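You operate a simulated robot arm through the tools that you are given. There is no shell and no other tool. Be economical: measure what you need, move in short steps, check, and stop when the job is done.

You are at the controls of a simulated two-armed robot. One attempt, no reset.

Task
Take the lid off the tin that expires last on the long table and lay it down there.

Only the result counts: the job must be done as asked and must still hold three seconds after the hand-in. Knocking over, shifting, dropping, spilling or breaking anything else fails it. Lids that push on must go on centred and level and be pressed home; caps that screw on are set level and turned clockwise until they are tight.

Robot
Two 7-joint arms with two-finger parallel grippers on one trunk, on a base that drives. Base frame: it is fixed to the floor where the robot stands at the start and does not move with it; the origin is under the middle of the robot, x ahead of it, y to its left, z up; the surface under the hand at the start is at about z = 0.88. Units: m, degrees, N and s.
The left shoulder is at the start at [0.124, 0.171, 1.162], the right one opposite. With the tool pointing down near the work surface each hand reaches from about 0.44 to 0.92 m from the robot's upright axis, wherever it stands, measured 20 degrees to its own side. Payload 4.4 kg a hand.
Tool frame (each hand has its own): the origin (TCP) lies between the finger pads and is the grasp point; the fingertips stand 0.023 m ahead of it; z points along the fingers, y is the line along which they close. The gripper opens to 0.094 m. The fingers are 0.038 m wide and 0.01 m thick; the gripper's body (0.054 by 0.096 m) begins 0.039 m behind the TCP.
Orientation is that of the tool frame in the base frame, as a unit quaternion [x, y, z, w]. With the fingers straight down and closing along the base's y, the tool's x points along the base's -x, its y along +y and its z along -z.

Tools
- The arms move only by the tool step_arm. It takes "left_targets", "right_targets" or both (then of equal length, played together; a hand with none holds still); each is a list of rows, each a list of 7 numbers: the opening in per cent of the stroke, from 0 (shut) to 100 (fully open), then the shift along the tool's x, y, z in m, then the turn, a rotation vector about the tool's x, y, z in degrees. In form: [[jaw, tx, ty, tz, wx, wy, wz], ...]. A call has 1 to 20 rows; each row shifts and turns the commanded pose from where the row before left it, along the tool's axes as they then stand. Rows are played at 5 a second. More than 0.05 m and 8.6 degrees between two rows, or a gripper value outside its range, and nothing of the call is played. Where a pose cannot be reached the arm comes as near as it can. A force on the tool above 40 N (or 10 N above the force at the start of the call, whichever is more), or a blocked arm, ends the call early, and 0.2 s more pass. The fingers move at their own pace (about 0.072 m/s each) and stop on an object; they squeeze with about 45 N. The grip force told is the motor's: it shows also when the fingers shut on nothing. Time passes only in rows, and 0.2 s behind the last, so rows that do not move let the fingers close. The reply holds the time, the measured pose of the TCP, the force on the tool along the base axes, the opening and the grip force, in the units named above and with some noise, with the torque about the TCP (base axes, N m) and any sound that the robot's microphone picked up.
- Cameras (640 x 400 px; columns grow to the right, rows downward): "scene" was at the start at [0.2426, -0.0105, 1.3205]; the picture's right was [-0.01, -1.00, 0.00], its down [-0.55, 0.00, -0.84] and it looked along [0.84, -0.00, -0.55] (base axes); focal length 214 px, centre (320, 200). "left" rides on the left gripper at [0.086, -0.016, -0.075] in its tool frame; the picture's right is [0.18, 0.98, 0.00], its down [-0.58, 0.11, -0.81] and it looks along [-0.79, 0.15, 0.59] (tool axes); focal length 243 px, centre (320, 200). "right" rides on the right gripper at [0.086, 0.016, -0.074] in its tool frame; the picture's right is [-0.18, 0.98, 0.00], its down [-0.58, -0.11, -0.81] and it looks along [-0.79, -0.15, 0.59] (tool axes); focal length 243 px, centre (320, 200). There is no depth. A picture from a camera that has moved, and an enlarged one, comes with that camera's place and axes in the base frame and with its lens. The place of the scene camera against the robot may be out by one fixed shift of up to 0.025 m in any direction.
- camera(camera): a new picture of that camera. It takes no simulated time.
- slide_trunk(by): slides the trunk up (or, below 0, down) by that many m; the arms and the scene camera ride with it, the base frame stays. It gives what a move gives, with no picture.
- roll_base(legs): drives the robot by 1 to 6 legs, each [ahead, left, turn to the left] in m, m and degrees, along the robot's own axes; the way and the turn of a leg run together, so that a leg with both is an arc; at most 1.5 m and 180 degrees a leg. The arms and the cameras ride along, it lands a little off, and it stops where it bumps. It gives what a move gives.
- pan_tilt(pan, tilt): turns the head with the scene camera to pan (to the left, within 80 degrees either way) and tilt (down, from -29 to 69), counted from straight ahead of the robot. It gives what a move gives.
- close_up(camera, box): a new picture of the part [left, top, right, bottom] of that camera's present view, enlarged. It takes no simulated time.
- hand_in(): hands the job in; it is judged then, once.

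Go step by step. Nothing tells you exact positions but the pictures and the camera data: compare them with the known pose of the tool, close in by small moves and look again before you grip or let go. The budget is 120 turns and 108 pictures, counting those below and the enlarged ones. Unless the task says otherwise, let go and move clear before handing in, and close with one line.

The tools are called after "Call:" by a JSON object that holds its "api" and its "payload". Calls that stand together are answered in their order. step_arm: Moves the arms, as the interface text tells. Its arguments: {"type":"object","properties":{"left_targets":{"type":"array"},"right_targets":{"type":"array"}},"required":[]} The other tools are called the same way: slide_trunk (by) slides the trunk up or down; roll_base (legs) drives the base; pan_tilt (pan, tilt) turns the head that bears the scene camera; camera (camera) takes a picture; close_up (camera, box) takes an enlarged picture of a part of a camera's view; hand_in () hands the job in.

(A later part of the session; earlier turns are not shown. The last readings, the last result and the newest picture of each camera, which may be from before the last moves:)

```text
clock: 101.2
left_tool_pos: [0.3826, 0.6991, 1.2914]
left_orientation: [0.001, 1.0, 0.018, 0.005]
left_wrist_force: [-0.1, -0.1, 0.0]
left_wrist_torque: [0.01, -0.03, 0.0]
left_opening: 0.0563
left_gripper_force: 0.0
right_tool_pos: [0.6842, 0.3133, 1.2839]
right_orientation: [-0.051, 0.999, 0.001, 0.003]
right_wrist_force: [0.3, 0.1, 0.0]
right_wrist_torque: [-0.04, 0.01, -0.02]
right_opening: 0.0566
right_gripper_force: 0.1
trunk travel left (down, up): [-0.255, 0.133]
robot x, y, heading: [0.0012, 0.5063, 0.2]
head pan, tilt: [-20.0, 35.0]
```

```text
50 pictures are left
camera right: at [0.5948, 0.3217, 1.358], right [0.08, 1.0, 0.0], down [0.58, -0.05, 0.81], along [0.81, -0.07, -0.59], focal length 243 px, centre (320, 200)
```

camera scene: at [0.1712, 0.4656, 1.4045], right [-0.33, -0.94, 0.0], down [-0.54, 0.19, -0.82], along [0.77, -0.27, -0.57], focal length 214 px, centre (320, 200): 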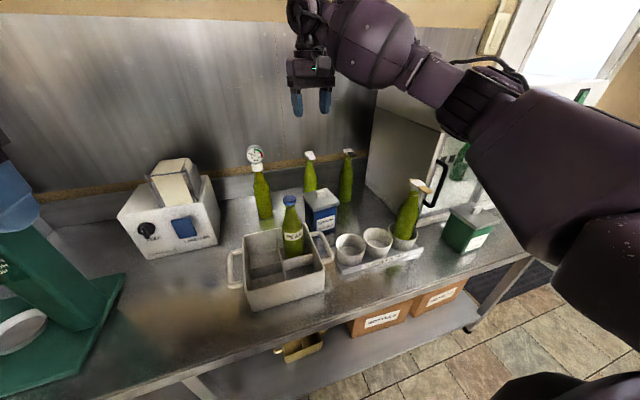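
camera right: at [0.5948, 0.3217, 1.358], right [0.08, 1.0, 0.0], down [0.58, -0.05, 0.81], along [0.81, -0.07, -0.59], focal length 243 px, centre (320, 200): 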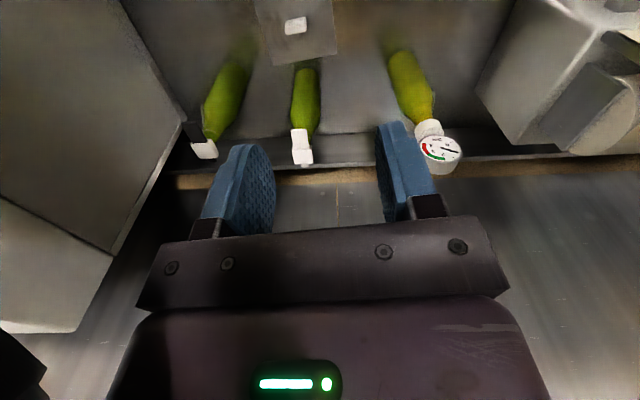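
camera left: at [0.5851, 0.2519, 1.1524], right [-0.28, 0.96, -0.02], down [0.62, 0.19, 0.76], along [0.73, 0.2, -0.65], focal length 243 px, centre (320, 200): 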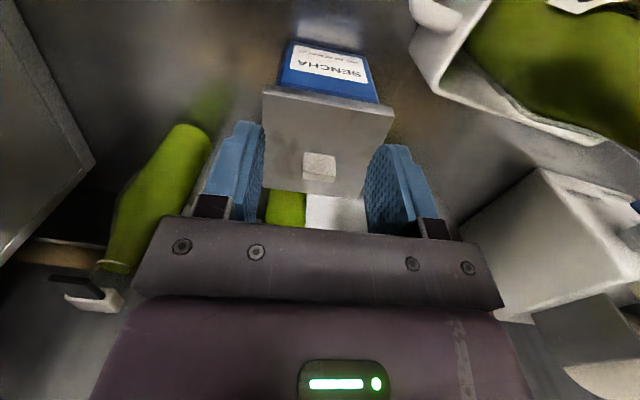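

Knob position confirmed at (0.708, 0.281). From here the right forearm would pass too near the holder bottle, though; with the base further right and slightly back (y≈0.29, x≈-0.09) the forearm should run midway between the two bottles. I shift the base with the hand high.

Call:
{"api": "roll_base", "payload": {"legs": [[-0.09, 0, 0], [0, -0.21, 0]]}}

Call:
{"api": "camera", "payload": {"camera": "scene"}}

```text
clock: 104.4
left_tool_pos: [0.2953, 0.4895, 1.2916]
left_orientation: [0.001, 1.0, 0.018, 0.004]
left_wrist_force: [0.4, -0.6, -0.3]
left_wrist_torque: [-0.02, -0.01, 0.0]
left_opening: 0.0565
left_gripper_force: 0.1
right_tool_pos: [0.5939, 0.1037, 1.2843]
right_orientation: [-0.051, 0.999, 0.0, 0.002]
right_wrist_force: [-0.3, -0.4, 0.4]
right_wrist_torque: [-0.01, -0.05, -0.01]
right_opening: 0.0563
right_gripper_force: 0.1
trunk travel left (down, up): [-0.255, 0.133]
robot x, y, heading: [-0.0888, 0.2963, 0.3]
head pan, tilt: [-20.0, 35.0]
```

```text
49 pictures are left
camera scene: at [0.0815, 0.2556, 1.4045], right [-0.34, -0.94, 0.0], down [-0.54, 0.19, -0.82], along [0.77, -0.28, -0.57], focal length 214 px, centre (320, 200)
```

scene: 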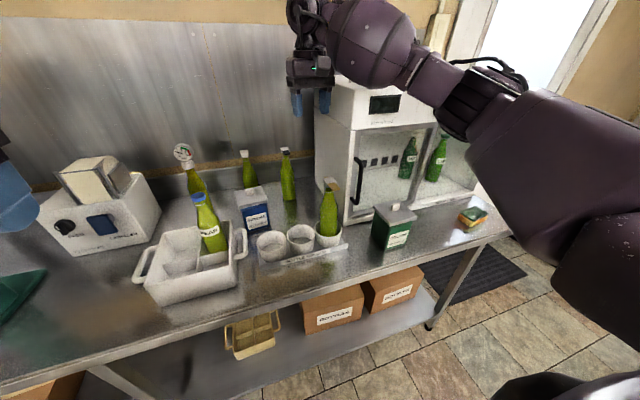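

Call:
{"api": "step_arm", "payload": {"right_targets": [[60, -0.0267, 0.0335, 0, 0, 0, 0], [60, -0.0267, 0.0335, 0, 0, 0, 0], [60, -0.0267, 0.0335, 0, 0, 0, 0], [60, -0.0267, 0.0335, 0, 0, 0, 0], [60, -0.0267, 0.0335, 0, 0, 0, 0], [60, 0, 0, 0.04, 0, 0, 0], [60, 0, 0, 0.04, 0, 0, 0], [60, 0, 0, 0, 0, 0, 0]]}}

Call:
{"api": "pan_tilt", "payload": {"pan": 0, "tilt": 35}}

Call:
{"api": "camera", "payload": {"camera": "scene"}}

Call:
{"api": "camera", "payload": {"camera": "left"}}

```text
clock: 106.2
left_tool_pos: [0.2941, 0.4906, 1.2913]
left_orientation: [0.001, 1.0, 0.019, 0.005]
left_wrist_force: [0.4, -0.4, 0.7]
left_wrist_torque: [0.03, 0.0, 0.01]
left_opening: 0.0567
left_gripper_force: 0.1
right_tool_pos: [0.6775, 0.2729, 1.1966]
right_orientation: [-0.052, 0.999, 0.0, 0.003]
right_wrist_force: [0.1, -0.2, 0.6]
right_wrist_torque: [0.0, -0.02, -0.03]
right_opening: 0.0562
right_gripper_force: 0.1
right hand out of reach, approached as far as the arm can: row 4, 5
trunk travel left (down, up): [-0.255, 0.133]
robot x, y, heading: [-0.0882, 0.2981, 0.5]
head pan, tilt: [-20.0, 35.0]
```

```text
clock: 107.0
left_tool_pos: [0.2949, 0.4893, 1.2922]
left_orientation: [0.0, 1.0, 0.018, 0.005]
left_wrist_force: [0.5, 0.4, -0.8]
left_wrist_torque: [-0.02, 0.02, -0.02]
left_opening: 0.0565
left_gripper_force: 0.0
right_tool_pos: [0.678, 0.2733, 1.1974]
right_orientation: [-0.05, 0.999, 0.0, 0.001]
right_wrist_force: [1.0, 0.6, -1.0]
right_wrist_torque: [0.01, 0.01, 0.01]
right_opening: 0.0562
right_gripper_force: 0.0
trunk travel left (down, up): [-0.255, 0.133]
robot x, y, heading: [-0.0913, 0.2968, 0.4]
head pan, tilt: [0.0, 35.0]
```

```text
48 pictures are left
camera scene: at [0.0866, 0.286, 1.4045], right [0.0, -1.0, 0.0], down [-0.57, 0.0, -0.82], along [0.82, 0.0, -0.57], focal length 214 px, centre (320, 200)
```

scene: 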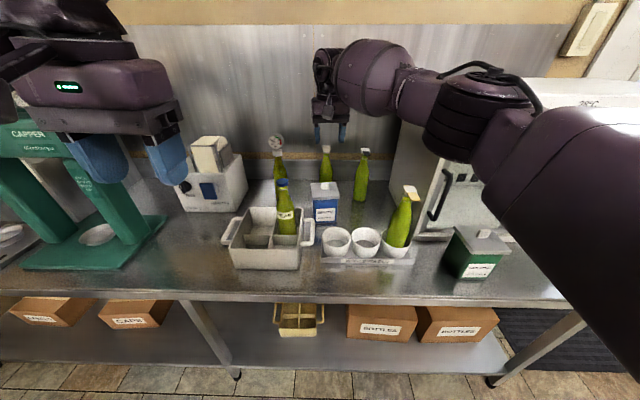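

```text
47 pictures are left
camera left: at [0.2069, 0.4716, 1.3634], right [-0.18, 0.98, 0.04], down [0.58, 0.08, 0.81], along [0.8, 0.17, -0.58], focal length 243 px, centre (320, 200)
```

left: 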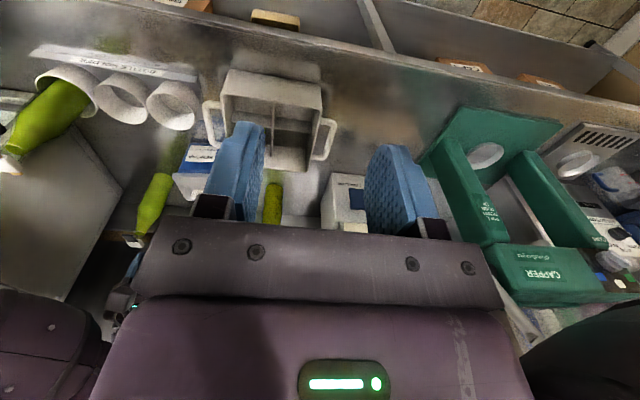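

The right forearm lies straight over the holder bottle from here, so that is no better. My earlier measurements show the left arm with trunk fully up and the base turned only slightly (about 8° left, y≈-0.10) clears the Pear cap by several cm. I retract the right hand first.

Call:
{"api": "step_arm", "payload": {"right_targets": [[60, 0, 0, -0.04, 0, 0, 0], [60, 0, 0, -0.04, 0, 0, 0], [60, 0.03, -0.03, 0, 0, 0, 0], [60, 0.03, -0.03, 0, 0, 0, 0], [60, 0.03, -0.03, 0, 0, 0, 0], [60, 0.03, -0.03, 0, 0, 0, 2.5], [60, 0.035, -0.02, 0, 0, 0, 3], [60, 0.035, -0.01, 0, 0, 0, 0], [60, 0, 0, 0, 0, 0, 0]]}}

```text
clock: 109.0
left_tool_pos: [0.2937, 0.4914, 1.2908]
left_orientation: [0.001, 1.0, 0.018, 0.004]
left_wrist_force: [-0.7, 0.1, 0.4]
left_wrist_torque: [-0.01, 0.02, 0.02]
left_opening: 0.0567
left_gripper_force: 0.0
right_tool_pos: [0.5011, 0.1089, 1.2726]
right_orientation: [-0.001, 1.0, 0.0, 0.003]
right_wrist_force: [1.1, 0.1, 0.2]
right_wrist_torque: [0.02, 0.0, -0.01]
right_opening: 0.0563
right_gripper_force: 0.0
trunk travel left (down, up): [-0.255, 0.133]
robot x, y, heading: [-0.0899, 0.292, 0.2]
head pan, tilt: [0.0, 35.0]
```

Call:
{"api": "step_arm", "payload": {"right_targets": [[60, 0.045, 0, 0, 0, 0, 0], [60, 0.045, 0, 0, 0, 0, 0], [60, 0.045, 0.02, 0, 0, 0, 0], [60, 0, 0, 0, 0, 0, 0]]}}

Call:
{"api": "slide_trunk", "payload": {"by": 0.1}}

Call:
{"api": "roll_base", "payload": {"legs": [[0, -0.39, 0], [0.1, 0, 8]]}}

Call:
{"api": "pan_tilt", "payload": {"pan": 30, "tilt": 30}}

Call:
{"api": "camera", "payload": {"camera": "scene"}}

```text
clock: 110.0
left_tool_pos: [0.2957, 0.4891, 1.2915]
left_orientation: [0.001, 1.0, 0.019, 0.003]
left_wrist_force: [0.6, 0.1, -0.2]
left_wrist_torque: [-0.01, 0.01, -0.02]
left_opening: 0.0566
left_gripper_force: 0.0
right_tool_pos: [0.3652, 0.1262, 1.2761]
right_orientation: [-0.002, 1.0, -0.001, 0.002]
right_wrist_force: [0.5, 0.6, 0.9]
right_wrist_torque: [0.02, 0.01, 0.0]
right_opening: 0.0564
right_gripper_force: 0.1
trunk travel left (down, up): [-0.255, 0.133]
robot x, y, heading: [-0.0882, 0.2959, 0.3]
head pan, tilt: [0.0, 35.0]
```

```text
clock: 111.3
left_tool_pos: [0.2946, 0.4888, 1.3909]
left_orientation: [0.002, 1.0, 0.018, 0.004]
left_wrist_force: [-0.3, 0.0, 0.0]
left_wrist_torque: [-0.02, 0.01, 0.02]
left_opening: 0.0565
left_gripper_force: 0.0
right_tool_pos: [0.3653, 0.1278, 1.3755]
right_orientation: [-0.002, 1.0, -0.001, 0.003]
right_wrist_force: [0.1, 0.0, -0.7]
right_wrist_torque: [0.02, 0.0, 0.0]
right_opening: 0.0561
right_gripper_force: 0.1
trunk travel left (down, up): [-0.355, 0.033]
robot x, y, heading: [-0.0885, 0.2946, 0.4]
head pan, tilt: [0.0, 35.0]
```

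```text
clock: 116.1
left_tool_pos: [0.3628, 0.1598, 1.3912]
left_orientation: [-0.072, 0.997, 0.019, 0.002]
left_wrist_force: [0.7, 0.6, 0.4]
left_wrist_torque: [0.01, 0.03, 0.0]
left_opening: 0.0564
left_gripper_force: 0.0
right_tool_pos: [0.4871, -0.1884, 1.3745]
right_orientation: [-0.075, 0.997, 0.0, 0.003]
right_wrist_force: [0.9, -0.4, 0.1]
right_wrist_torque: [-0.02, 0.0, 0.01]
right_opening: 0.0566
right_gripper_force: 0.0
trunk travel left (down, up): [-0.355, 0.033]
robot x, y, heading: [0.0118, -0.0868, 8.8]
head pan, tilt: [0.0, 35.0]
```

```text
clock: 117.0
left_tool_pos: [0.3623, 0.1596, 1.3916]
left_orientation: [-0.072, 0.997, 0.019, 0.003]
left_wrist_force: [0.4, 0.8, -0.5]
left_wrist_torque: [0.01, 0.01, -0.02]
left_opening: 0.0563
left_gripper_force: 0.1
right_tool_pos: [0.4858, -0.188, 1.3742]
right_orientation: [-0.076, 0.997, 0.0, 0.003]
right_wrist_force: [0.2, -0.6, -0.1]
right_wrist_torque: [-0.05, -0.02, -0.03]
right_opening: 0.0565
right_gripper_force: 0.0
trunk travel left (down, up): [-0.355, 0.033]
robot x, y, heading: [0.0119, -0.0879, 8.7]
head pan, tilt: [30.0, 30.0]
```

```text
46 pictures are left
camera scene: at [0.1387, -0.0344, 1.5161], right [0.63, -0.78, 0.0], down [-0.39, -0.31, -0.87], along [0.68, 0.54, -0.5], focal length 214 px, centre (320, 200)
```

scene: 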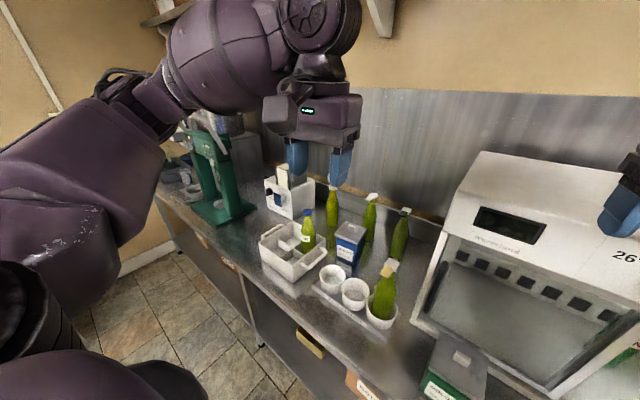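

I move the left hand over the tin, descending to z≈1.25 along the way and levelling it.

Call:
{"api": "step_arm", "payload": {"left_targets": [[60, -0.0398, 0.0099, 0.0156, 2.2, 0, 2.4], [60, -0.0398, 0.0099, 0.0156, 0, 0, 0], [60, -0.0398, 0.0099, 0.0156, 0, 0, 0], [60, -0.0398, 0.0099, 0.0156, 0, 0, 0], [60, -0.0398, 0.0099, 0.0156, 0, 0, 0], [60, -0.0398, 0.0099, 0.0156, 0, 0, 0], [60, 0, 0, 0, 0, 0, 0]]}}

Call:
{"api": "camera", "payload": {"camera": "scene"}}

```text
clock: 118.6
left_tool_pos: [0.5929, 0.2443, 1.3029]
left_orientation: [-0.051, 0.999, -0.001, 0.004]
left_wrist_force: [0.0, -0.2, 0.7]
left_wrist_torque: [0.02, -0.03, -0.01]
left_opening: 0.0564
left_gripper_force: 0.1
right_tool_pos: [0.485, -0.188, 1.3752]
right_orientation: [-0.076, 0.997, 0.0, 0.004]
right_wrist_force: [-0.8, -0.3, 0.5]
right_wrist_torque: [-0.03, -0.01, 0.0]
right_opening: 0.0565
right_gripper_force: 0.0
trunk travel left (down, up): [-0.355, 0.033]
robot x, y, heading: [0.0133, -0.0872, 8.9]
head pan, tilt: [30.0, 30.0]
```

```text
45 pictures are left
camera scene: at [0.1372, -0.0344, 1.5163], right [0.63, -0.78, 0.0], down [-0.39, -0.31, -0.87], along [0.68, 0.54, -0.5], focal length 214 px, centre (320, 200)
```

scene: 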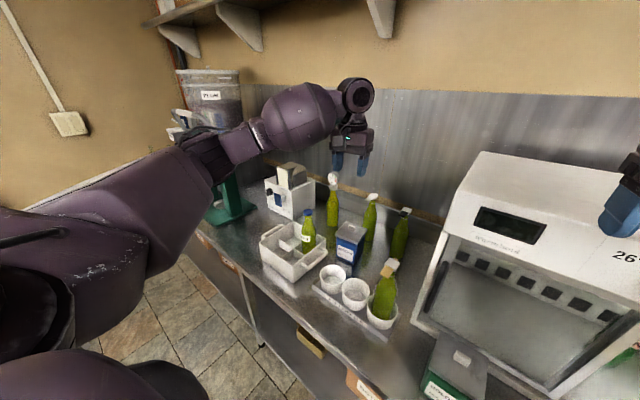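

Call:
{"api": "step_arm", "payload": {"left_targets": [[60, -0.04, 0.0095, 0.02, 0, 0, 0], [60, -0.04, 0.0095, 0.02, 0, 0, 0], [60, -0.04, 0.0095, 0.02, 0, 0, 0], [60, 0, 0, 0.04, 0, 0, 0], [60, 0, 0, 0.03, 0, 0, 0], [60, 0, 0, 0, 0, 0, 0]]}}

Call:
{"api": "camera", "payload": {"camera": "scene"}}

Call:
{"api": "camera", "payload": {"camera": "left"}}

```text
clock: 120.0
left_tool_pos: [0.7125, 0.2846, 1.17]
left_orientation: [-0.051, 0.999, -0.001, 0.004]
left_wrist_force: [-0.1, 0.7, -0.8]
left_wrist_torque: [0.03, -0.01, 0.05]
left_opening: 0.0564
left_gripper_force: 0.2
right_tool_pos: [0.4857, -0.1891, 1.3758]
right_orientation: [-0.076, 0.997, 0.001, 0.003]
right_wrist_force: [-0.4, 0.5, -0.1]
right_wrist_torque: [0.01, 0.01, -0.01]
right_opening: 0.0565
right_gripper_force: 0.1
trunk travel left (down, up): [-0.355, 0.033]
robot x, y, heading: [0.0089, -0.0827, 8.9]
head pan, tilt: [30.0, 30.0]
```

```text
44 pictures are left
camera scene: at [0.138, -0.0343, 1.5162], right [0.63, -0.78, 0.0], down [-0.39, -0.31, -0.87], along [0.68, 0.54, -0.5], focal length 214 px, centre (320, 200)
```

scene: 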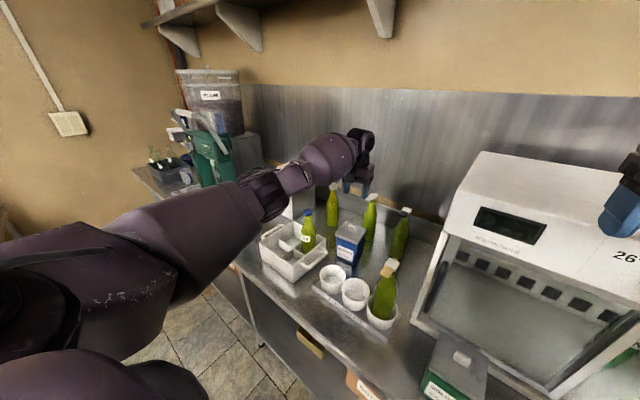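

```text
43 pictures are left
camera left: at [0.6271, 0.2598, 1.2436], right [-0.28, 0.96, 0.0], down [0.56, 0.17, 0.81], along [0.78, 0.23, -0.59], focal length 243 px, centre (320, 200)
```

left: 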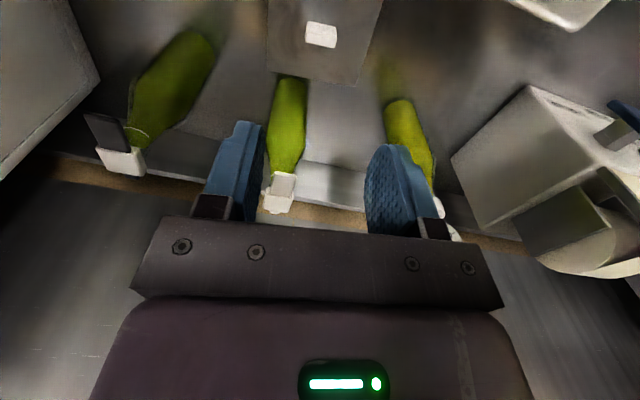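

Reach is fine, and the knob ray gives (0.708, 0.284). I descend to z≈1.09 and check the forearm against the Pear bottle.

Call:
{"api": "step_arm", "payload": {"left_targets": [[60, 0.003, 0, 0.04, 0, 0, 0], [60, 0, 0, 0.04, 0, 0, 0], [60, 0, 0, 0, 0, 0, 0]]}}

Call:
{"api": "close_up", "payload": {"camera": "scene", "box": [230, 110, 410, 290]}}

Call:
{"api": "camera", "payload": {"camera": "right"}}

```text
clock: 120.8
left_tool_pos: [0.7097, 0.2849, 1.092]
left_orientation: [-0.051, 0.999, -0.001, 0.005]
left_wrist_force: [0.3, 0.3, 0.2]
left_wrist_torque: [0.02, 0.03, -0.02]
left_opening: 0.0564
left_gripper_force: 0.1
right_tool_pos: [0.4869, -0.1876, 1.3746]
right_orientation: [-0.076, 0.997, 0.001, 0.003]
right_wrist_force: [-0.4, -0.2, -0.4]
right_wrist_torque: [0.01, 0.02, 0.01]
right_opening: 0.0567
right_gripper_force: 0.1
trunk travel left (down, up): [-0.355, 0.033]
robot x, y, heading: [0.009, -0.0885, 8.8]
head pan, tilt: [30.0, 30.0]
```

```text
2.22 times, centred on (320, 200) of scene
camera zoom: at [0.1382, -0.0344, 1.5162], right [0.63, -0.78, 0.0], down [-0.39, -0.31, -0.87], along [0.68, 0.54, -0.5], focal length 477 px, centre (320, 200)
```

zoom: 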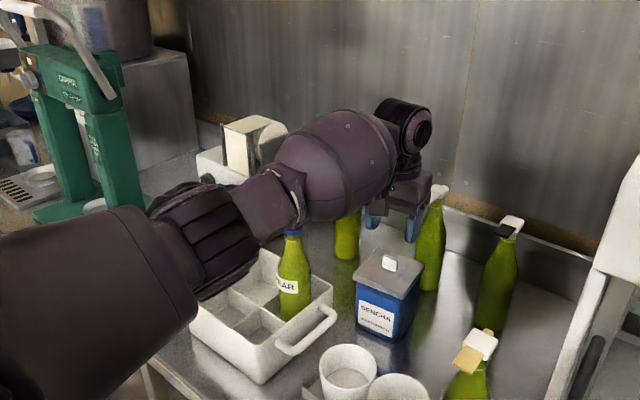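

```text
41 pictures are left
camera right: at [0.3962, -0.1855, 1.4493], right [0.03, 1.0, 0.0], down [0.59, -0.02, 0.81], along [0.81, -0.03, -0.59], focal length 243 px, centre (320, 200)
```

right: 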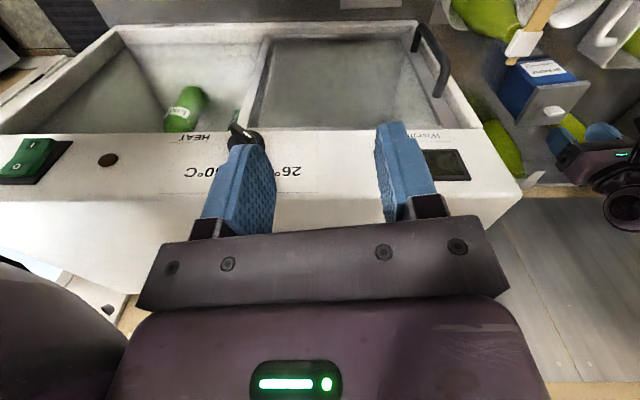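

Estimated forearm underside will stay ≥4 cm above and to the side of the Pear cap. I descend further to 1.05 and check again.

Call:
{"api": "step_arm", "payload": {"left_targets": [[60, 0, 0, 0.02, 0, 0, 0], [60, 0, 0, 0.02, 0, 0, 0], [60, 0, 0, 0, 0, 0, 0]]}}

Call:
{"api": "close_up", "payload": {"camera": "scene", "box": [270, 150, 390, 260]}}

Call:
{"api": "camera", "payload": {"camera": "left"}}

```text
clock: 121.6
left_tool_pos: [0.7084, 0.2849, 1.052]
left_orientation: [-0.052, 0.999, 0.0, 0.005]
left_wrist_force: [0.5, -1.0, -0.6]
left_wrist_torque: [-0.03, -0.05, 0.01]
left_opening: 0.0565
left_gripper_force: 0.1
right_tool_pos: [0.4852, -0.1881, 1.3751]
right_orientation: [-0.076, 0.997, 0.0, 0.003]
right_wrist_force: [0.0, 0.3, -0.3]
right_wrist_torque: [-0.04, -0.01, 0.01]
right_opening: 0.0564
right_gripper_force: 0.0
trunk travel left (down, up): [-0.355, 0.033]
robot x, y, heading: [0.0134, -0.0901, 8.8]
head pan, tilt: [30.0, 30.0]
```

```text
3.64 times, centred on (330, 205) of scene
camera zoom: at [0.1383, -0.0344, 1.5162], right [0.63, -0.78, 0.0], down [-0.39, -0.31, -0.87], along [0.68, 0.54, -0.5], focal length 780 px, centre (284, 182)
```

zoom: 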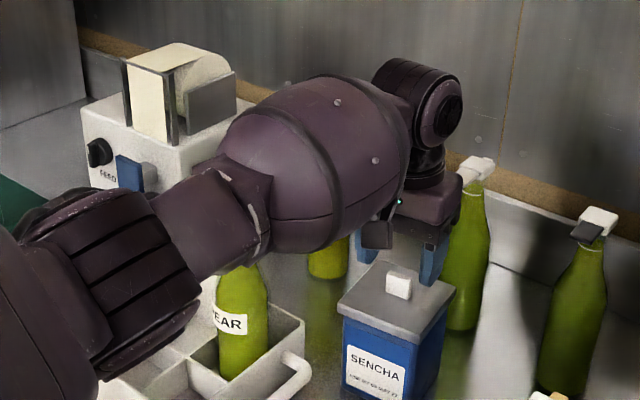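

```text
39 pictures are left
camera left: at [0.624, 0.2613, 1.1237], right [-0.28, 0.96, 0.0], down [0.56, 0.17, 0.81], along [0.78, 0.23, -0.59], focal length 243 px, centre (320, 200)
```

left: 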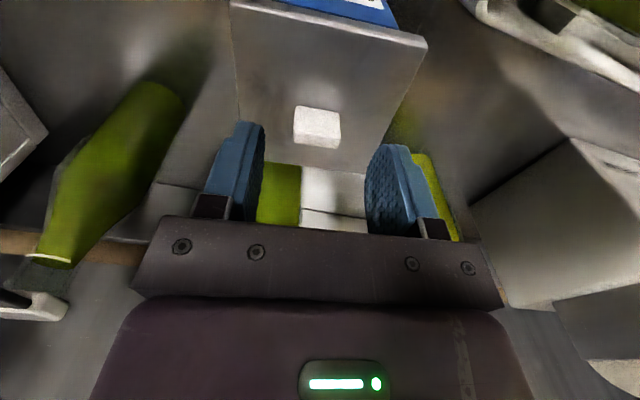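

Knob is centred between the fingers. I lower the last 27 mm.

Call:
{"api": "step_arm", "payload": {"left_targets": [[60, 0, 0, 0.014, 0, 0, 0], [60, 0, 0, 0.012, 0, 0, 0], [60, 0, 0, 0, 0, 0, 0]]}}

Call:
{"api": "camera", "payload": {"camera": "left"}}

Call:
{"api": "close_up", "payload": {"camera": "scene", "box": [270, 150, 390, 260]}}

```text
clock: 122.4
left_tool_pos: [0.7102, 0.2863, 1.0255]
left_orientation: [-0.051, 0.999, 0.0, 0.004]
left_wrist_force: [-0.1, 0.5, -0.8]
left_wrist_torque: [0.02, -0.01, 0.01]
left_opening: 0.0564
left_gripper_force: 0.1
right_tool_pos: [0.4853, -0.1873, 1.3752]
right_orientation: [-0.076, 0.997, 0.001, 0.003]
right_wrist_force: [0.1, 0.8, 0.0]
right_wrist_torque: [0.0, -0.01, 0.02]
right_opening: 0.0563
right_gripper_force: 0.2
trunk travel left (down, up): [-0.355, 0.033]
robot x, y, heading: [0.011, -0.0909, 8.9]
head pan, tilt: [30.0, 30.0]
```

```text
38 pictures are left
camera left: at [0.6244, 0.2617, 1.0979], right [-0.28, 0.96, 0.0], down [0.56, 0.17, 0.81], along [0.78, 0.23, -0.59], focal length 243 px, centre (320, 200)
```

left: 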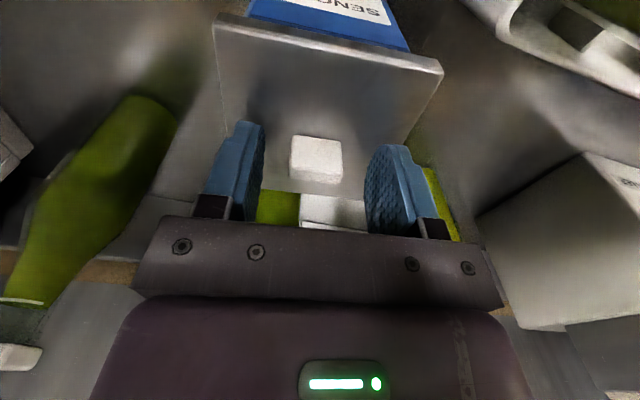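

```text
3.64 times, centred on (330, 205) of scene
camera zoom: at [0.1384, -0.0344, 1.5162], right [0.63, -0.78, 0.0], down [-0.39, -0.31, -0.87], along [0.68, 0.54, -0.5], focal length 780 px, centre (284, 182)
```

zoom: 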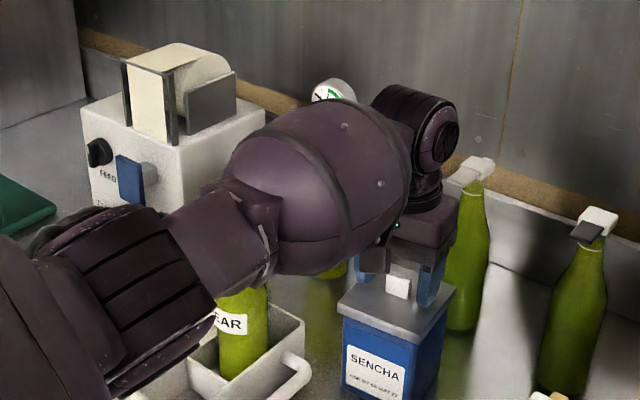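

Knob sits between the pads at the right depth. I close the gripper.

Call:
{"api": "step_arm", "payload": {"left_targets": [[30, 0, 0, 0, 0, 0, 0], [15, 0, 0, 0, 0, 0, 0], [10, 0, 0, 0, 0, 0, 0], [10, 0, 0, 0, 0, 0, 0]]}}

Call:
{"api": "camera", "payload": {"camera": "left"}}

```text
clock: 123.4
left_tool_pos: [0.711, 0.2861, 1.0255]
left_orientation: [-0.051, 0.999, -0.001, 0.003]
left_wrist_force: [0.8, -0.3, -0.1]
left_wrist_torque: [0.0, -0.01, -0.01]
left_opening: 0.0249
left_gripper_force: 45.0
right_tool_pos: [0.4855, -0.188, 1.3741]
right_orientation: [-0.076, 0.997, 0.0, 0.003]
right_wrist_force: [0.1, -0.3, 1.8]
right_wrist_torque: [-0.02, 0.01, 0.0]
right_opening: 0.0565
right_gripper_force: 0.0
trunk travel left (down, up): [-0.355, 0.033]
robot x, y, heading: [0.0129, -0.088, 8.8]
head pan, tilt: [30.0, 30.0]
heard: snap
```

```text
36 pictures are left
camera left: at [0.6246, 0.2616, 1.0979], right [-0.28, 0.96, 0.0], down [0.56, 0.17, 0.81], along [0.78, 0.23, -0.59], focal length 243 px, centre (320, 200)
```

left: 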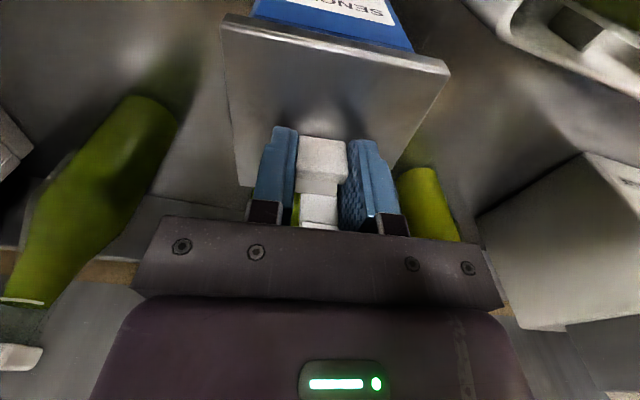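

Gripped (25 mm), with a snap heard. I lift slowly, watching forces.

Call:
{"api": "step_arm", "payload": {"left_targets": [[10, 0, 0, -0.005, 0, 0, 0], [10, 0, 0, -0.005, 0, 0, 0], [10, 0, 0, -0.01, 0, 0, 0], [10, 0, 0, 0, 0, 0, 0]]}}

Call:
{"api": "camera", "payload": {"camera": "left"}}

Call:
{"api": "close_up", "payload": {"camera": "scene", "box": [270, 150, 390, 260]}}

```text
clock: 124.4
left_tool_pos: [0.7093, 0.2853, 1.0458]
left_orientation: [-0.051, 0.999, -0.001, 0.003]
left_wrist_force: [0.2, -0.2, -0.2]
left_wrist_torque: [-0.01, -0.03, 0.03]
left_opening: 0.025
left_gripper_force: 44.7
right_tool_pos: [0.4851, -0.1879, 1.375]
right_orientation: [-0.076, 0.997, 0.001, 0.003]
right_wrist_force: [-0.5, 0.3, 0.6]
right_wrist_torque: [-0.02, 0.01, -0.01]
right_opening: 0.0564
right_gripper_force: 0.0
trunk travel left (down, up): [-0.355, 0.033]
robot x, y, heading: [0.0152, -0.0901, 9.1]
head pan, tilt: [30.0, 30.0]
```

```text
35 pictures are left
camera left: at [0.6243, 0.2614, 1.1177], right [-0.28, 0.96, 0.0], down [0.56, 0.17, 0.81], along [0.78, 0.23, -0.59], focal length 243 px, centre (320, 200)
```

left: 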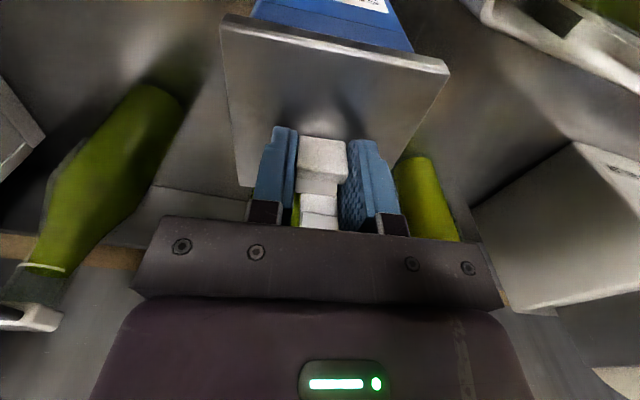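

```text
3.64 times, centred on (330, 205) of scene
camera zoom: at [0.1387, -0.0344, 1.5161], right [0.63, -0.78, 0.0], down [-0.39, -0.31, -0.87], along [0.67, 0.54, -0.5], focal length 780 px, centre (284, 182)
```

zoom: 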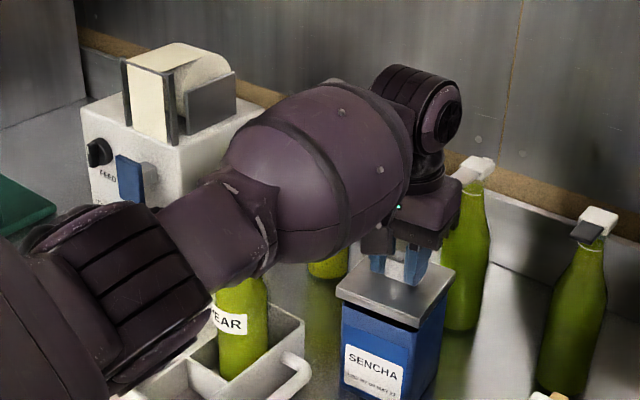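

The lid has come up alone; a dark gap shows above the tin. I lift on.

Call:
{"api": "step_arm", "payload": {"left_targets": [[10, 0, 0, -0.02, 0, 0, 0], [10, 0, 0, -0.03, 0, 0, 0], [10, 0, 0, -0.04, 0, 0, 0], [10, 0, 0, -0.04, 0, 0, 0], [10, 0, 0, -0.04, 0, 0, 0], [10, 0, 0, 0, 0, 0, 0]]}}

Call:
{"api": "camera", "payload": {"camera": "scene"}}

```text
clock: 125.8
left_tool_pos: [0.708, 0.2866, 1.2161]
left_orientation: [-0.051, 0.999, 0.0, 0.004]
left_wrist_force: [0.4, 0.6, -0.2]
left_wrist_torque: [-0.02, -0.01, -0.02]
left_opening: 0.025
left_gripper_force: 44.8
right_tool_pos: [0.4868, -0.1874, 1.3744]
right_orientation: [-0.076, 0.997, 0.0, 0.003]
right_wrist_force: [0.4, 0.0, -0.9]
right_wrist_torque: [-0.03, 0.0, 0.02]
right_opening: 0.0563
right_gripper_force: 0.0
trunk travel left (down, up): [-0.355, 0.033]
robot x, y, heading: [0.0121, -0.0873, 8.7]
head pan, tilt: [30.0, 30.0]
```

```text
33 pictures are left
camera scene: at [0.1388, -0.0341, 1.5161], right [0.63, -0.78, 0.0], down [-0.39, -0.31, -0.87], along [0.67, 0.54, -0.5], focal length 214 px, centre (320, 200)
```

scene: 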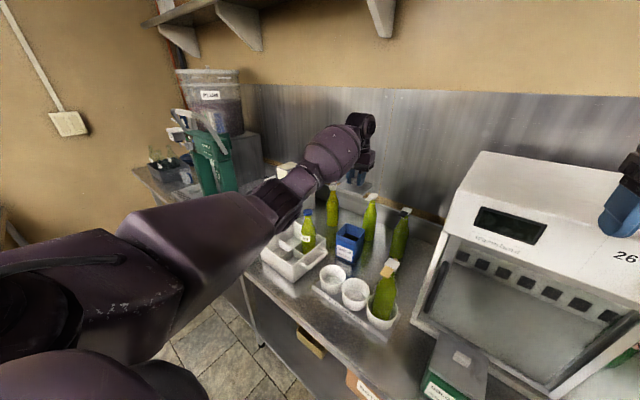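

The tin stays put, open. I retract with the lid held high, then square up and drive left to the clear stretch of table between caddy and capper (≈(0.56, 0.72)).

Call:
{"api": "step_arm", "payload": {"left_targets": [[10, 0, 0, -0.04, 0, 0, 0], [10, 0, 0, -0.04, 0, 0, 0], [10, 0.04, 0, 0, 0, 0, 0], [10, 0.04, 0, 0, 0, 0, 0], [10, 0.04, 0, 0, 0, 0, 0], [10, 0.04, 0, 0, 0, 0, 0], [10, 0.04, 0, 0, 0, 0, 0], [10, 0.04, 0, 0, 0, 0, 0], [10, 0, 0, 0, 0, 0, 0]]}}

Call:
{"api": "camera", "payload": {"camera": "scene"}}

```text
clock: 127.8
left_tool_pos: [0.4667, 0.2589, 1.2947]
left_orientation: [-0.051, 0.999, -0.001, 0.003]
left_wrist_force: [0.5, 0.6, -0.6]
left_wrist_torque: [0.0, 0.06, -0.03]
left_opening: 0.0249
left_gripper_force: 44.9
right_tool_pos: [0.487, -0.1884, 1.3749]
right_orientation: [-0.075, 0.997, 0.0, 0.002]
right_wrist_force: [-0.3, -0.1, -0.3]
right_wrist_torque: [-0.03, -0.01, 0.01]
right_opening: 0.0563
right_gripper_force: 0.1
trunk travel left (down, up): [-0.355, 0.033]
robot x, y, heading: [0.0119, -0.0875, 8.7]
head pan, tilt: [30.0, 30.0]
```

```text
32 pictures are left
camera scene: at [0.1396, -0.0347, 1.516], right [0.63, -0.78, 0.0], down [-0.39, -0.31, -0.87], along [0.67, 0.54, -0.5], focal length 214 px, centre (320, 200)
```

scene: 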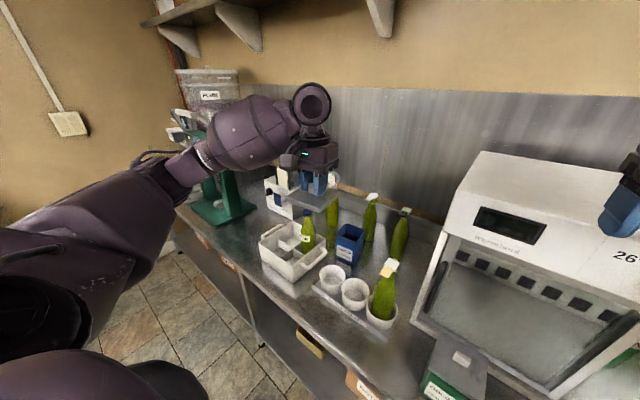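

Call:
{"api": "roll_base", "payload": {"legs": [[0, 0, -8.7], [0, 0.54, 0]]}}

Call:
{"api": "camera", "payload": {"camera": "left"}}

Call:
{"api": "camera", "payload": {"camera": "scene"}}

```text
clock: 133.7
left_tool_pos: [0.5115, 0.7239, 1.2941]
left_orientation: [0.022, 1.0, -0.001, 0.004]
left_wrist_force: [0.2, 0.0, -0.3]
left_wrist_torque: [-0.02, -0.03, 0.02]
left_opening: 0.0249
left_gripper_force: 44.5
right_tool_pos: [0.4653, 0.2786, 1.3749]
right_orientation: [-0.001, 1.0, 0.0, 0.002]
right_wrist_force: [0.1, 0.2, -0.2]
right_wrist_torque: [-0.01, -0.01, 0.03]
right_opening: 0.0564
right_gripper_force: 0.1
trunk travel left (down, up): [-0.355, 0.033]
robot x, y, heading: [0.0126, 0.4454, 0.3]
head pan, tilt: [30.0, 30.0]
```

```text
31 pictures are left
camera left: at [0.4233, 0.7122, 1.3667], right [-0.14, 0.99, 0.0], down [0.58, 0.08, 0.81], along [0.8, 0.11, -0.59], focal length 243 px, centre (320, 200)
```

left: 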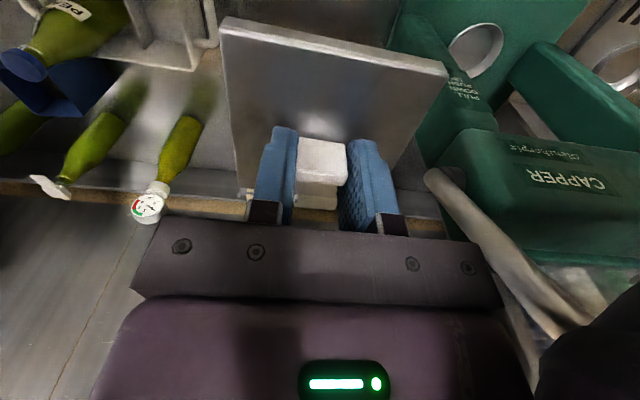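

```text
30 pictures are left
camera scene: at [0.1449, 0.4826, 1.5161], right [0.5, -0.86, 0.0], down [-0.43, -0.25, -0.87], along [0.75, 0.44, -0.5], focal length 214 px, centre (320, 200)
```

scene: 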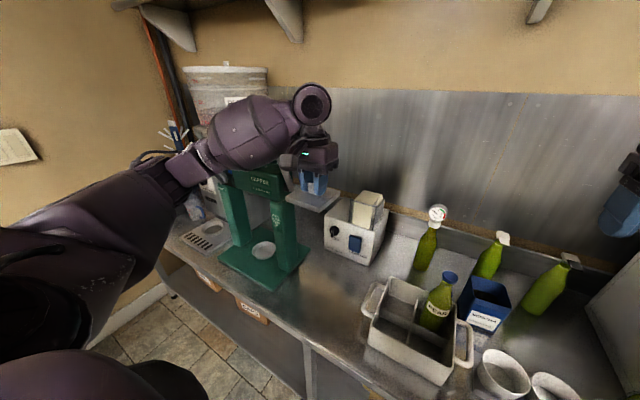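

The lid hangs over the clear area, but I shift 5 cm right for more room from the capper, then lower.

Call:
{"api": "roll_base", "payload": {"legs": [[0, -0.05, 0]]}}

Call:
{"api": "step_arm", "payload": {"left_targets": [[10, 0, 0, 0.04, 0, 0, 0], [10, 0, 0, 0.04, 0, 0, 0], [10, 0, 0, 0.04, 0, 0, 0], [10, 0, 0, 0.04, 0, 0, 0], [10, 0, 0, 0, 0, 0, 0]]}}

Call:
{"api": "camera", "payload": {"camera": "scene"}}

Call:
{"api": "camera", "payload": {"camera": "left"}}

```text
clock: 134.8
left_tool_pos: [0.5128, 0.6733, 1.2948]
left_orientation: [0.023, 1.0, 0.0, 0.003]
left_wrist_force: [-0.7, -0.1, -0.7]
left_wrist_torque: [-0.03, -0.01, 0.0]
left_opening: 0.0251
left_gripper_force: 45.3
right_tool_pos: [0.465, 0.2289, 1.3746]
right_orientation: [-0.002, 1.0, 0.0, 0.002]
right_wrist_force: [0.1, -0.3, 0.4]
right_wrist_torque: [0.0, -0.01, 0.0]
right_opening: 0.0565
right_gripper_force: 0.1
trunk travel left (down, up): [-0.355, 0.033]
robot x, y, heading: [0.0082, 0.3926, 0.3]
head pan, tilt: [30.0, 30.0]
```

```text
clock: 136.0
left_tool_pos: [0.511, 0.6724, 1.1345]
left_orientation: [0.023, 1.0, -0.001, 0.004]
left_wrist_force: [-0.4, 0.3, 0.5]
left_wrist_torque: [0.01, 0.02, -0.04]
left_opening: 0.0249
left_gripper_force: 45.0
right_tool_pos: [0.4636, 0.2285, 1.375]
right_orientation: [-0.001, 1.0, 0.0, 0.003]
right_wrist_force: [0.5, 0.7, 0.3]
right_wrist_torque: [-0.01, 0.02, 0.0]
right_opening: 0.0566
right_gripper_force: 0.1
trunk travel left (down, up): [-0.355, 0.033]
robot x, y, heading: [0.0082, 0.396, 0.1]
head pan, tilt: [30.0, 30.0]
```

```text
29 pictures are left
camera scene: at [0.1449, 0.4323, 1.5162], right [0.5, -0.86, 0.0], down [-0.43, -0.25, -0.87], along [0.75, 0.44, -0.5], focal length 214 px, centre (320, 200)
```

scene: 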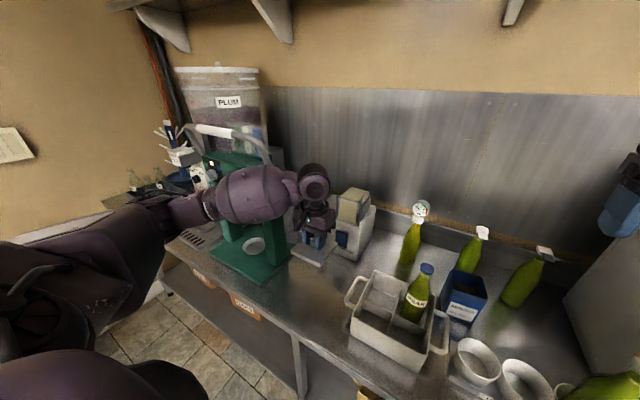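

```text
28 pictures are left
camera left: at [0.4238, 0.6611, 1.2077], right [-0.14, 0.99, 0.0], down [0.58, 0.08, 0.81], along [0.8, 0.11, -0.59], focal length 243 px, centre (320, 200)
```

left: 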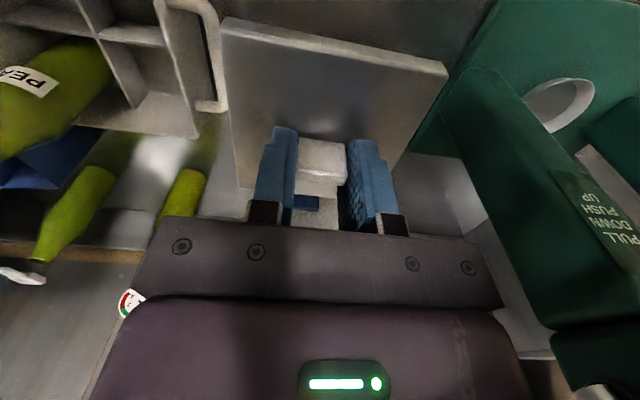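

Clearances are fine (caddy handle y≈0.57, capper y≈0.85). I shift 2.5 cm left and lower to just above the table.

Call:
{"api": "step_arm", "payload": {"left_targets": [[10, 0, 0.025, 0.03, 0, 0, 0], [10, 0, 0, 0.04, 0, 0, 0], [10, 0, 0, 0.04, 0, 0, 0], [10, 0, 0, 0.03, 0, 0, 0], [10, 0, 0, 0, 0, 0, 0]]}}

Call:
{"api": "close_up", "payload": {"camera": "scene", "box": [140, 130, 440, 330]}}

Call:
{"api": "camera", "payload": {"camera": "left"}}

```text
clock: 137.2
left_tool_pos: [0.513, 0.6958, 0.9934]
left_orientation: [0.023, 1.0, -0.001, 0.005]
left_wrist_force: [-0.4, -0.3, 0.3]
left_wrist_torque: [0.01, -0.02, 0.05]
left_opening: 0.025
left_gripper_force: 44.9
right_tool_pos: [0.4643, 0.2294, 1.3758]
right_orientation: [-0.001, 1.0, 0.0, 0.002]
right_wrist_force: [-0.5, -0.5, -0.6]
right_wrist_torque: [0.02, -0.03, 0.0]
right_opening: 0.0564
right_gripper_force: 0.0
trunk travel left (down, up): [-0.355, 0.033]
robot x, y, heading: [0.0128, 0.3961, 0.1]
head pan, tilt: [30.0, 30.0]
```

```text
2.00 times, centred on (290, 230) of scene
camera zoom: at [0.145, 0.4324, 1.5162], right [0.5, -0.86, 0.0], down [-0.43, -0.25, -0.87], along [0.75, 0.44, -0.5], focal length 429 px, centre (380, 140)
```

zoom: 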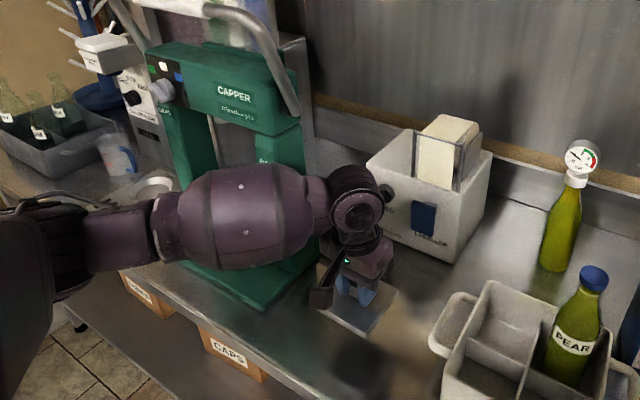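

```text
26 pictures are left
camera left: at [0.4253, 0.685, 1.0665], right [-0.14, 0.99, 0.0], down [0.58, 0.08, 0.81], along [0.8, 0.11, -0.59], focal length 243 px, centre (320, 200)
```

left: 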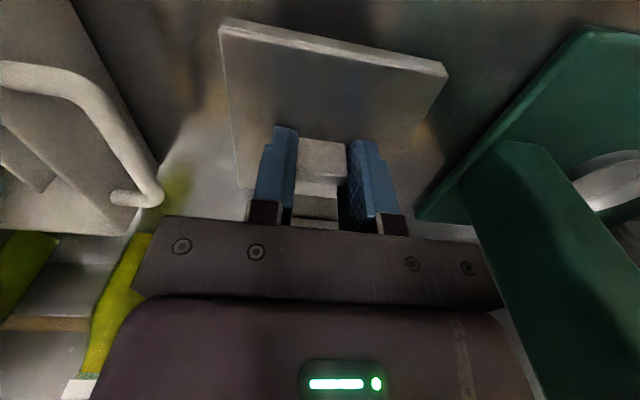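

Clear all round. I lower in small steps to feel for the table.

Call:
{"api": "step_arm", "payload": {"left_targets": [[10, 0, 0, 0.02, 0, 0, 0], [10, 0, 0, 0.015, 0, 0, 0], [10, 0, 0, 0.005, 0, 0, 0], [10, 0, 0, 0, 0, 0, 0]]}}

Call:
{"api": "close_up", "payload": {"camera": "scene", "box": [270, 220, 390, 310]}}

```text
clock: 138.2
left_tool_pos: [0.5159, 0.6962, 0.9548]
left_orientation: [0.022, 1.0, -0.001, 0.004]
left_wrist_force: [0.2, 0.7, -0.7]
left_wrist_torque: [0.0, -0.01, -0.03]
left_opening: 0.0249
left_gripper_force: 44.8
right_tool_pos: [0.4652, 0.2289, 1.3736]
right_orientation: [-0.002, 1.0, 0.0, 0.003]
right_wrist_force: [-0.2, -0.8, -0.9]
right_wrist_torque: [-0.01, 0.03, 0.0]
right_opening: 0.0563
right_gripper_force: 0.0
trunk travel left (down, up): [-0.355, 0.033]
robot x, y, heading: [0.0064, 0.3969, 0.1]
head pan, tilt: [30.0, 30.0]
```

```text
4.44 times, centred on (330, 265) of scene
camera zoom: at [0.1451, 0.4324, 1.5162], right [0.5, -0.86, 0.0], down [-0.43, -0.25, -0.87], along [0.75, 0.44, -0.5], focal length 953 px, centre (276, -89)
```

zoom: 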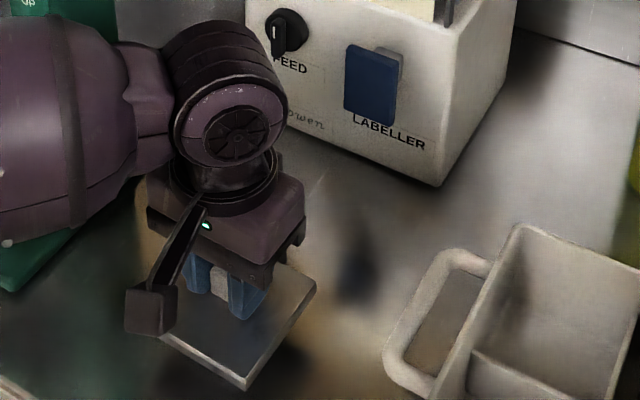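

Call:
{"api": "step_arm", "payload": {"left_targets": [[10, 0, 0, 0.004, 0, 0, 0], [10, 0, 0, 0.004, 0, 0, 0], [10, 0, 0, 0.004, 0, 0, 0], [10, 0, 0, 0, 0, 0, 0]]}}

```text
clock: 139.2
left_tool_pos: [0.5155, 0.6976, 0.9429]
left_orientation: [0.023, 1.0, 0.0, 0.003]
left_wrist_force: [-0.5, 0.6, 0.2]
left_wrist_torque: [-0.02, -0.02, 0.0]
left_opening: 0.0249
left_gripper_force: 45.3
right_tool_pos: [0.4648, 0.2292, 1.3753]
right_orientation: [-0.001, 1.0, 0.0, 0.003]
right_wrist_force: [0.4, 0.1, -0.4]
right_wrist_torque: [-0.03, 0.0, 0.01]
right_opening: 0.0566
right_gripper_force: 0.0
trunk travel left (down, up): [-0.355, 0.033]
robot x, y, heading: [0.0114, 0.3964, 0.3]
head pan, tilt: [30.0, 30.0]
```

Still free at 0.943; I continue in small steps.

Call:
{"api": "step_arm", "payload": {"left_targets": [[10, 0, 0, 0.003, 0, 0, 0], [10, 0, 0, 0.003, 0, 0, 0], [10, 0, 0, 0.002, 0, 0, 0], [10, 0, 0, 0, 0, 0, 0]]}}

Call:
{"api": "camera", "payload": {"camera": "left"}}

```text
clock: 140.2
left_tool_pos: [0.5154, 0.6978, 0.9333]
left_orientation: [0.022, 1.0, -0.001, 0.003]
left_wrist_force: [0.4, -0.6, -0.5]
left_wrist_torque: [0.0, 0.01, 0.01]
left_opening: 0.025
left_gripper_force: 44.9
right_tool_pos: [0.4637, 0.2283, 1.3751]
right_orientation: [-0.002, 1.0, 0.0, 0.003]
right_wrist_force: [1.3, 0.8, -0.4]
right_wrist_torque: [0.0, 0.02, 0.01]
right_opening: 0.0565
right_gripper_force: 0.1
trunk travel left (down, up): [-0.355, 0.033]
robot x, y, heading: [0.0098, 0.3967, 0.2]
head pan, tilt: [30.0, 30.0]
```

```text
24 pictures are left
camera left: at [0.4273, 0.6862, 1.0065], right [-0.14, 0.99, 0.0], down [0.58, 0.08, 0.81], along [0.8, 0.11, -0.59], focal length 243 px, centre (320, 200)
```

left: 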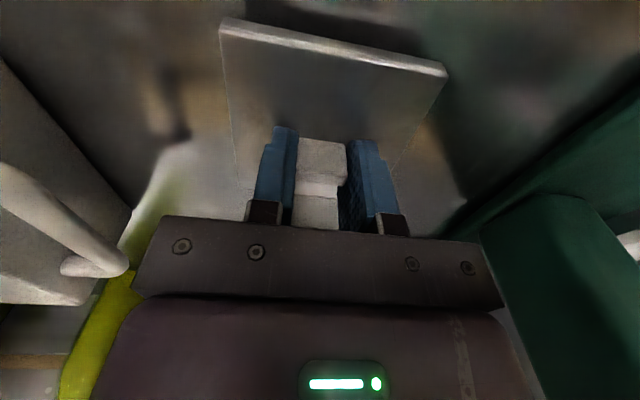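

Call:
{"api": "step_arm", "payload": {"left_targets": [[10, 0, 0, 0.003, 0, 0, 0], [10, 0, 0, 0.003, 0, 0, 0], [10, 0, 0, 0.002, 0, 0, 0], [10, 0, 0, 0, 0, 0, 0]]}}

```text
clock: 141.2
left_tool_pos: [0.5153, 0.6989, 0.9258]
left_orientation: [0.023, 1.0, -0.001, 0.003]
left_wrist_force: [0.3, -0.8, -0.9]
left_wrist_torque: [-0.01, -0.01, 0.0]
left_opening: 0.0248
left_gripper_force: 45.0
right_tool_pos: [0.4633, 0.2305, 1.3745]
right_orientation: [-0.002, 1.0, 0.0, 0.003]
right_wrist_force: [-0.4, -0.2, 0.9]
right_wrist_torque: [0.02, -0.01, 0.01]
right_opening: 0.0564
right_gripper_force: 0.0
trunk travel left (down, up): [-0.355, 0.033]
robot x, y, heading: [0.0101, 0.3975, 0.1]
head pan, tilt: [30.0, 30.0]
```

Call:
{"api": "step_arm", "payload": {"left_targets": [[10, 0, 0, 0.002, 0, 0, 0], [10, 0, 0, 0.002, 0, 0, 0], [10, 0, 0, 0.002, 0, 0, 0], [10, 0, 0, 0, 0, 0, 0]]}}

Call:
{"api": "close_up", "payload": {"camera": "scene", "box": [270, 220, 390, 310]}}

```text
clock: 142.2
left_tool_pos: [0.5167, 0.698, 0.9197]
left_orientation: [0.022, 1.0, -0.002, 0.003]
left_wrist_force: [0.1, -0.7, -0.4]
left_wrist_torque: [0.02, 0.0, 0.01]
left_opening: 0.0253
left_gripper_force: 45.0
right_tool_pos: [0.4643, 0.2298, 1.3756]
right_orientation: [-0.002, 1.0, 0.0, 0.002]
right_wrist_force: [0.0, 0.0, 0.1]
right_wrist_torque: [-0.02, 0.0, 0.0]
right_opening: 0.0566
right_gripper_force: 0.1
trunk travel left (down, up): [-0.355, 0.033]
robot x, y, heading: [0.0102, 0.4004, 0.4]
head pan, tilt: [30.0, 30.0]
```

```text
4.44 times, centred on (330, 265) of scene
camera zoom: at [0.1451, 0.4324, 1.5161], right [0.5, -0.86, 0.0], down [-0.43, -0.25, -0.87], along [0.75, 0.44, -0.5], focal length 953 px, centre (276, -89)
```

zoom: 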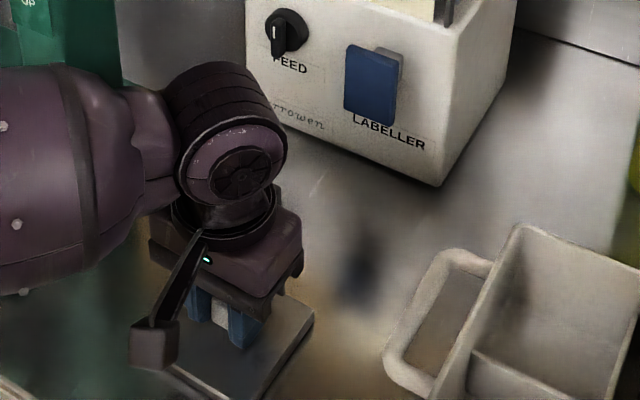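

Call:
{"api": "step_arm", "payload": {"left_targets": [[10, 0, 0, 0.002, 0, 0, 0], [10, 0, 0, 0.002, 0, 0, 0], [10, 0, 0, 0, 0, 0, 0]]}}

```text
clock: 143.0
left_tool_pos: [0.5162, 0.7001, 0.9187]
left_orientation: [0.023, 1.0, -0.001, 0.005]
left_wrist_force: [-0.4, 1.8, 23.3]
left_wrist_torque: [0.04, 1.15, -0.05]
left_opening: 0.025
left_gripper_force: 45.3
right_tool_pos: [0.4628, 0.2284, 1.3756]
right_orientation: [-0.001, 1.0, 0.0, 0.003]
right_wrist_force: [-1.3, -0.2, -0.1]
right_wrist_torque: [-0.02, -0.05, 0.01]
right_opening: 0.0566
right_gripper_force: 0.1
trunk travel left (down, up): [-0.355, 0.033]
robot x, y, heading: [0.0145, 0.3935, 0.4]
head pan, tilt: [30.0, 30.0]
```

The lid touches the table (23 N). I ease off 2 mm and open the fingers gently.

Call:
{"api": "step_arm", "payload": {"left_targets": [[10, 0, 0, -0.002, 0, 0, 0], [10, 0, 0, 0, 0, 0, 0]]}}

Call:
{"api": "step_arm", "payload": {"left_targets": [[35, 0, 0, 0, 0, 0, 0], [60, 0, 0, 0, 0, 0, 0], [60, 0, 0, 0, 0, 0, 0]]}}

Call:
{"api": "camera", "payload": {"camera": "left"}}

```text
clock: 143.6
left_tool_pos: [0.5164, 0.6983, 0.919]
left_orientation: [0.022, 1.0, 0.0, 0.004]
left_wrist_force: [1.7, 5.0, 13.9]
left_wrist_torque: [0.1, 0.02, 0.05]
left_opening: 0.0252
left_gripper_force: 45.0
right_tool_pos: [0.4645, 0.2286, 1.3751]
right_orientation: [-0.001, 1.0, 0.0, 0.003]
right_wrist_force: [0.2, 0.3, -0.6]
right_wrist_torque: [0.0, 0.01, 0.01]
right_opening: 0.0564
right_gripper_force: 0.0
trunk travel left (down, up): [-0.355, 0.033]
robot x, y, heading: [0.0101, 0.3966, 0.2]
head pan, tilt: [30.0, 30.0]
```

```text
clock: 144.4
left_tool_pos: [0.516, 0.6978, 0.917]
left_orientation: [0.023, 1.0, -0.002, 0.004]
left_wrist_force: [-0.6, 0.4, -0.1]
left_wrist_torque: [0.01, 0.02, -0.01]
left_opening: 0.0564
left_gripper_force: 0.1
right_tool_pos: [0.4651, 0.2283, 1.3745]
right_orientation: [-0.001, 1.0, 0.0, 0.003]
right_wrist_force: [0.4, -0.2, 0.1]
right_wrist_torque: [0.0, -0.02, -0.01]
right_opening: 0.0565
right_gripper_force: 0.0
trunk travel left (down, up): [-0.355, 0.033]
robot x, y, heading: [0.0109, 0.3945, 0.3]
head pan, tilt: [30.0, 30.0]
```

```text
22 pictures are left
camera left: at [0.4279, 0.6862, 0.9902], right [-0.14, 0.99, 0.0], down [0.58, 0.08, 0.81], along [0.8, 0.11, -0.59], focal length 243 px, centre (320, 200)
```

left: 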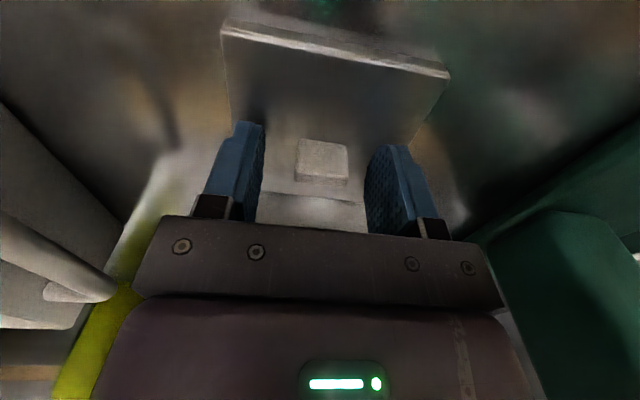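

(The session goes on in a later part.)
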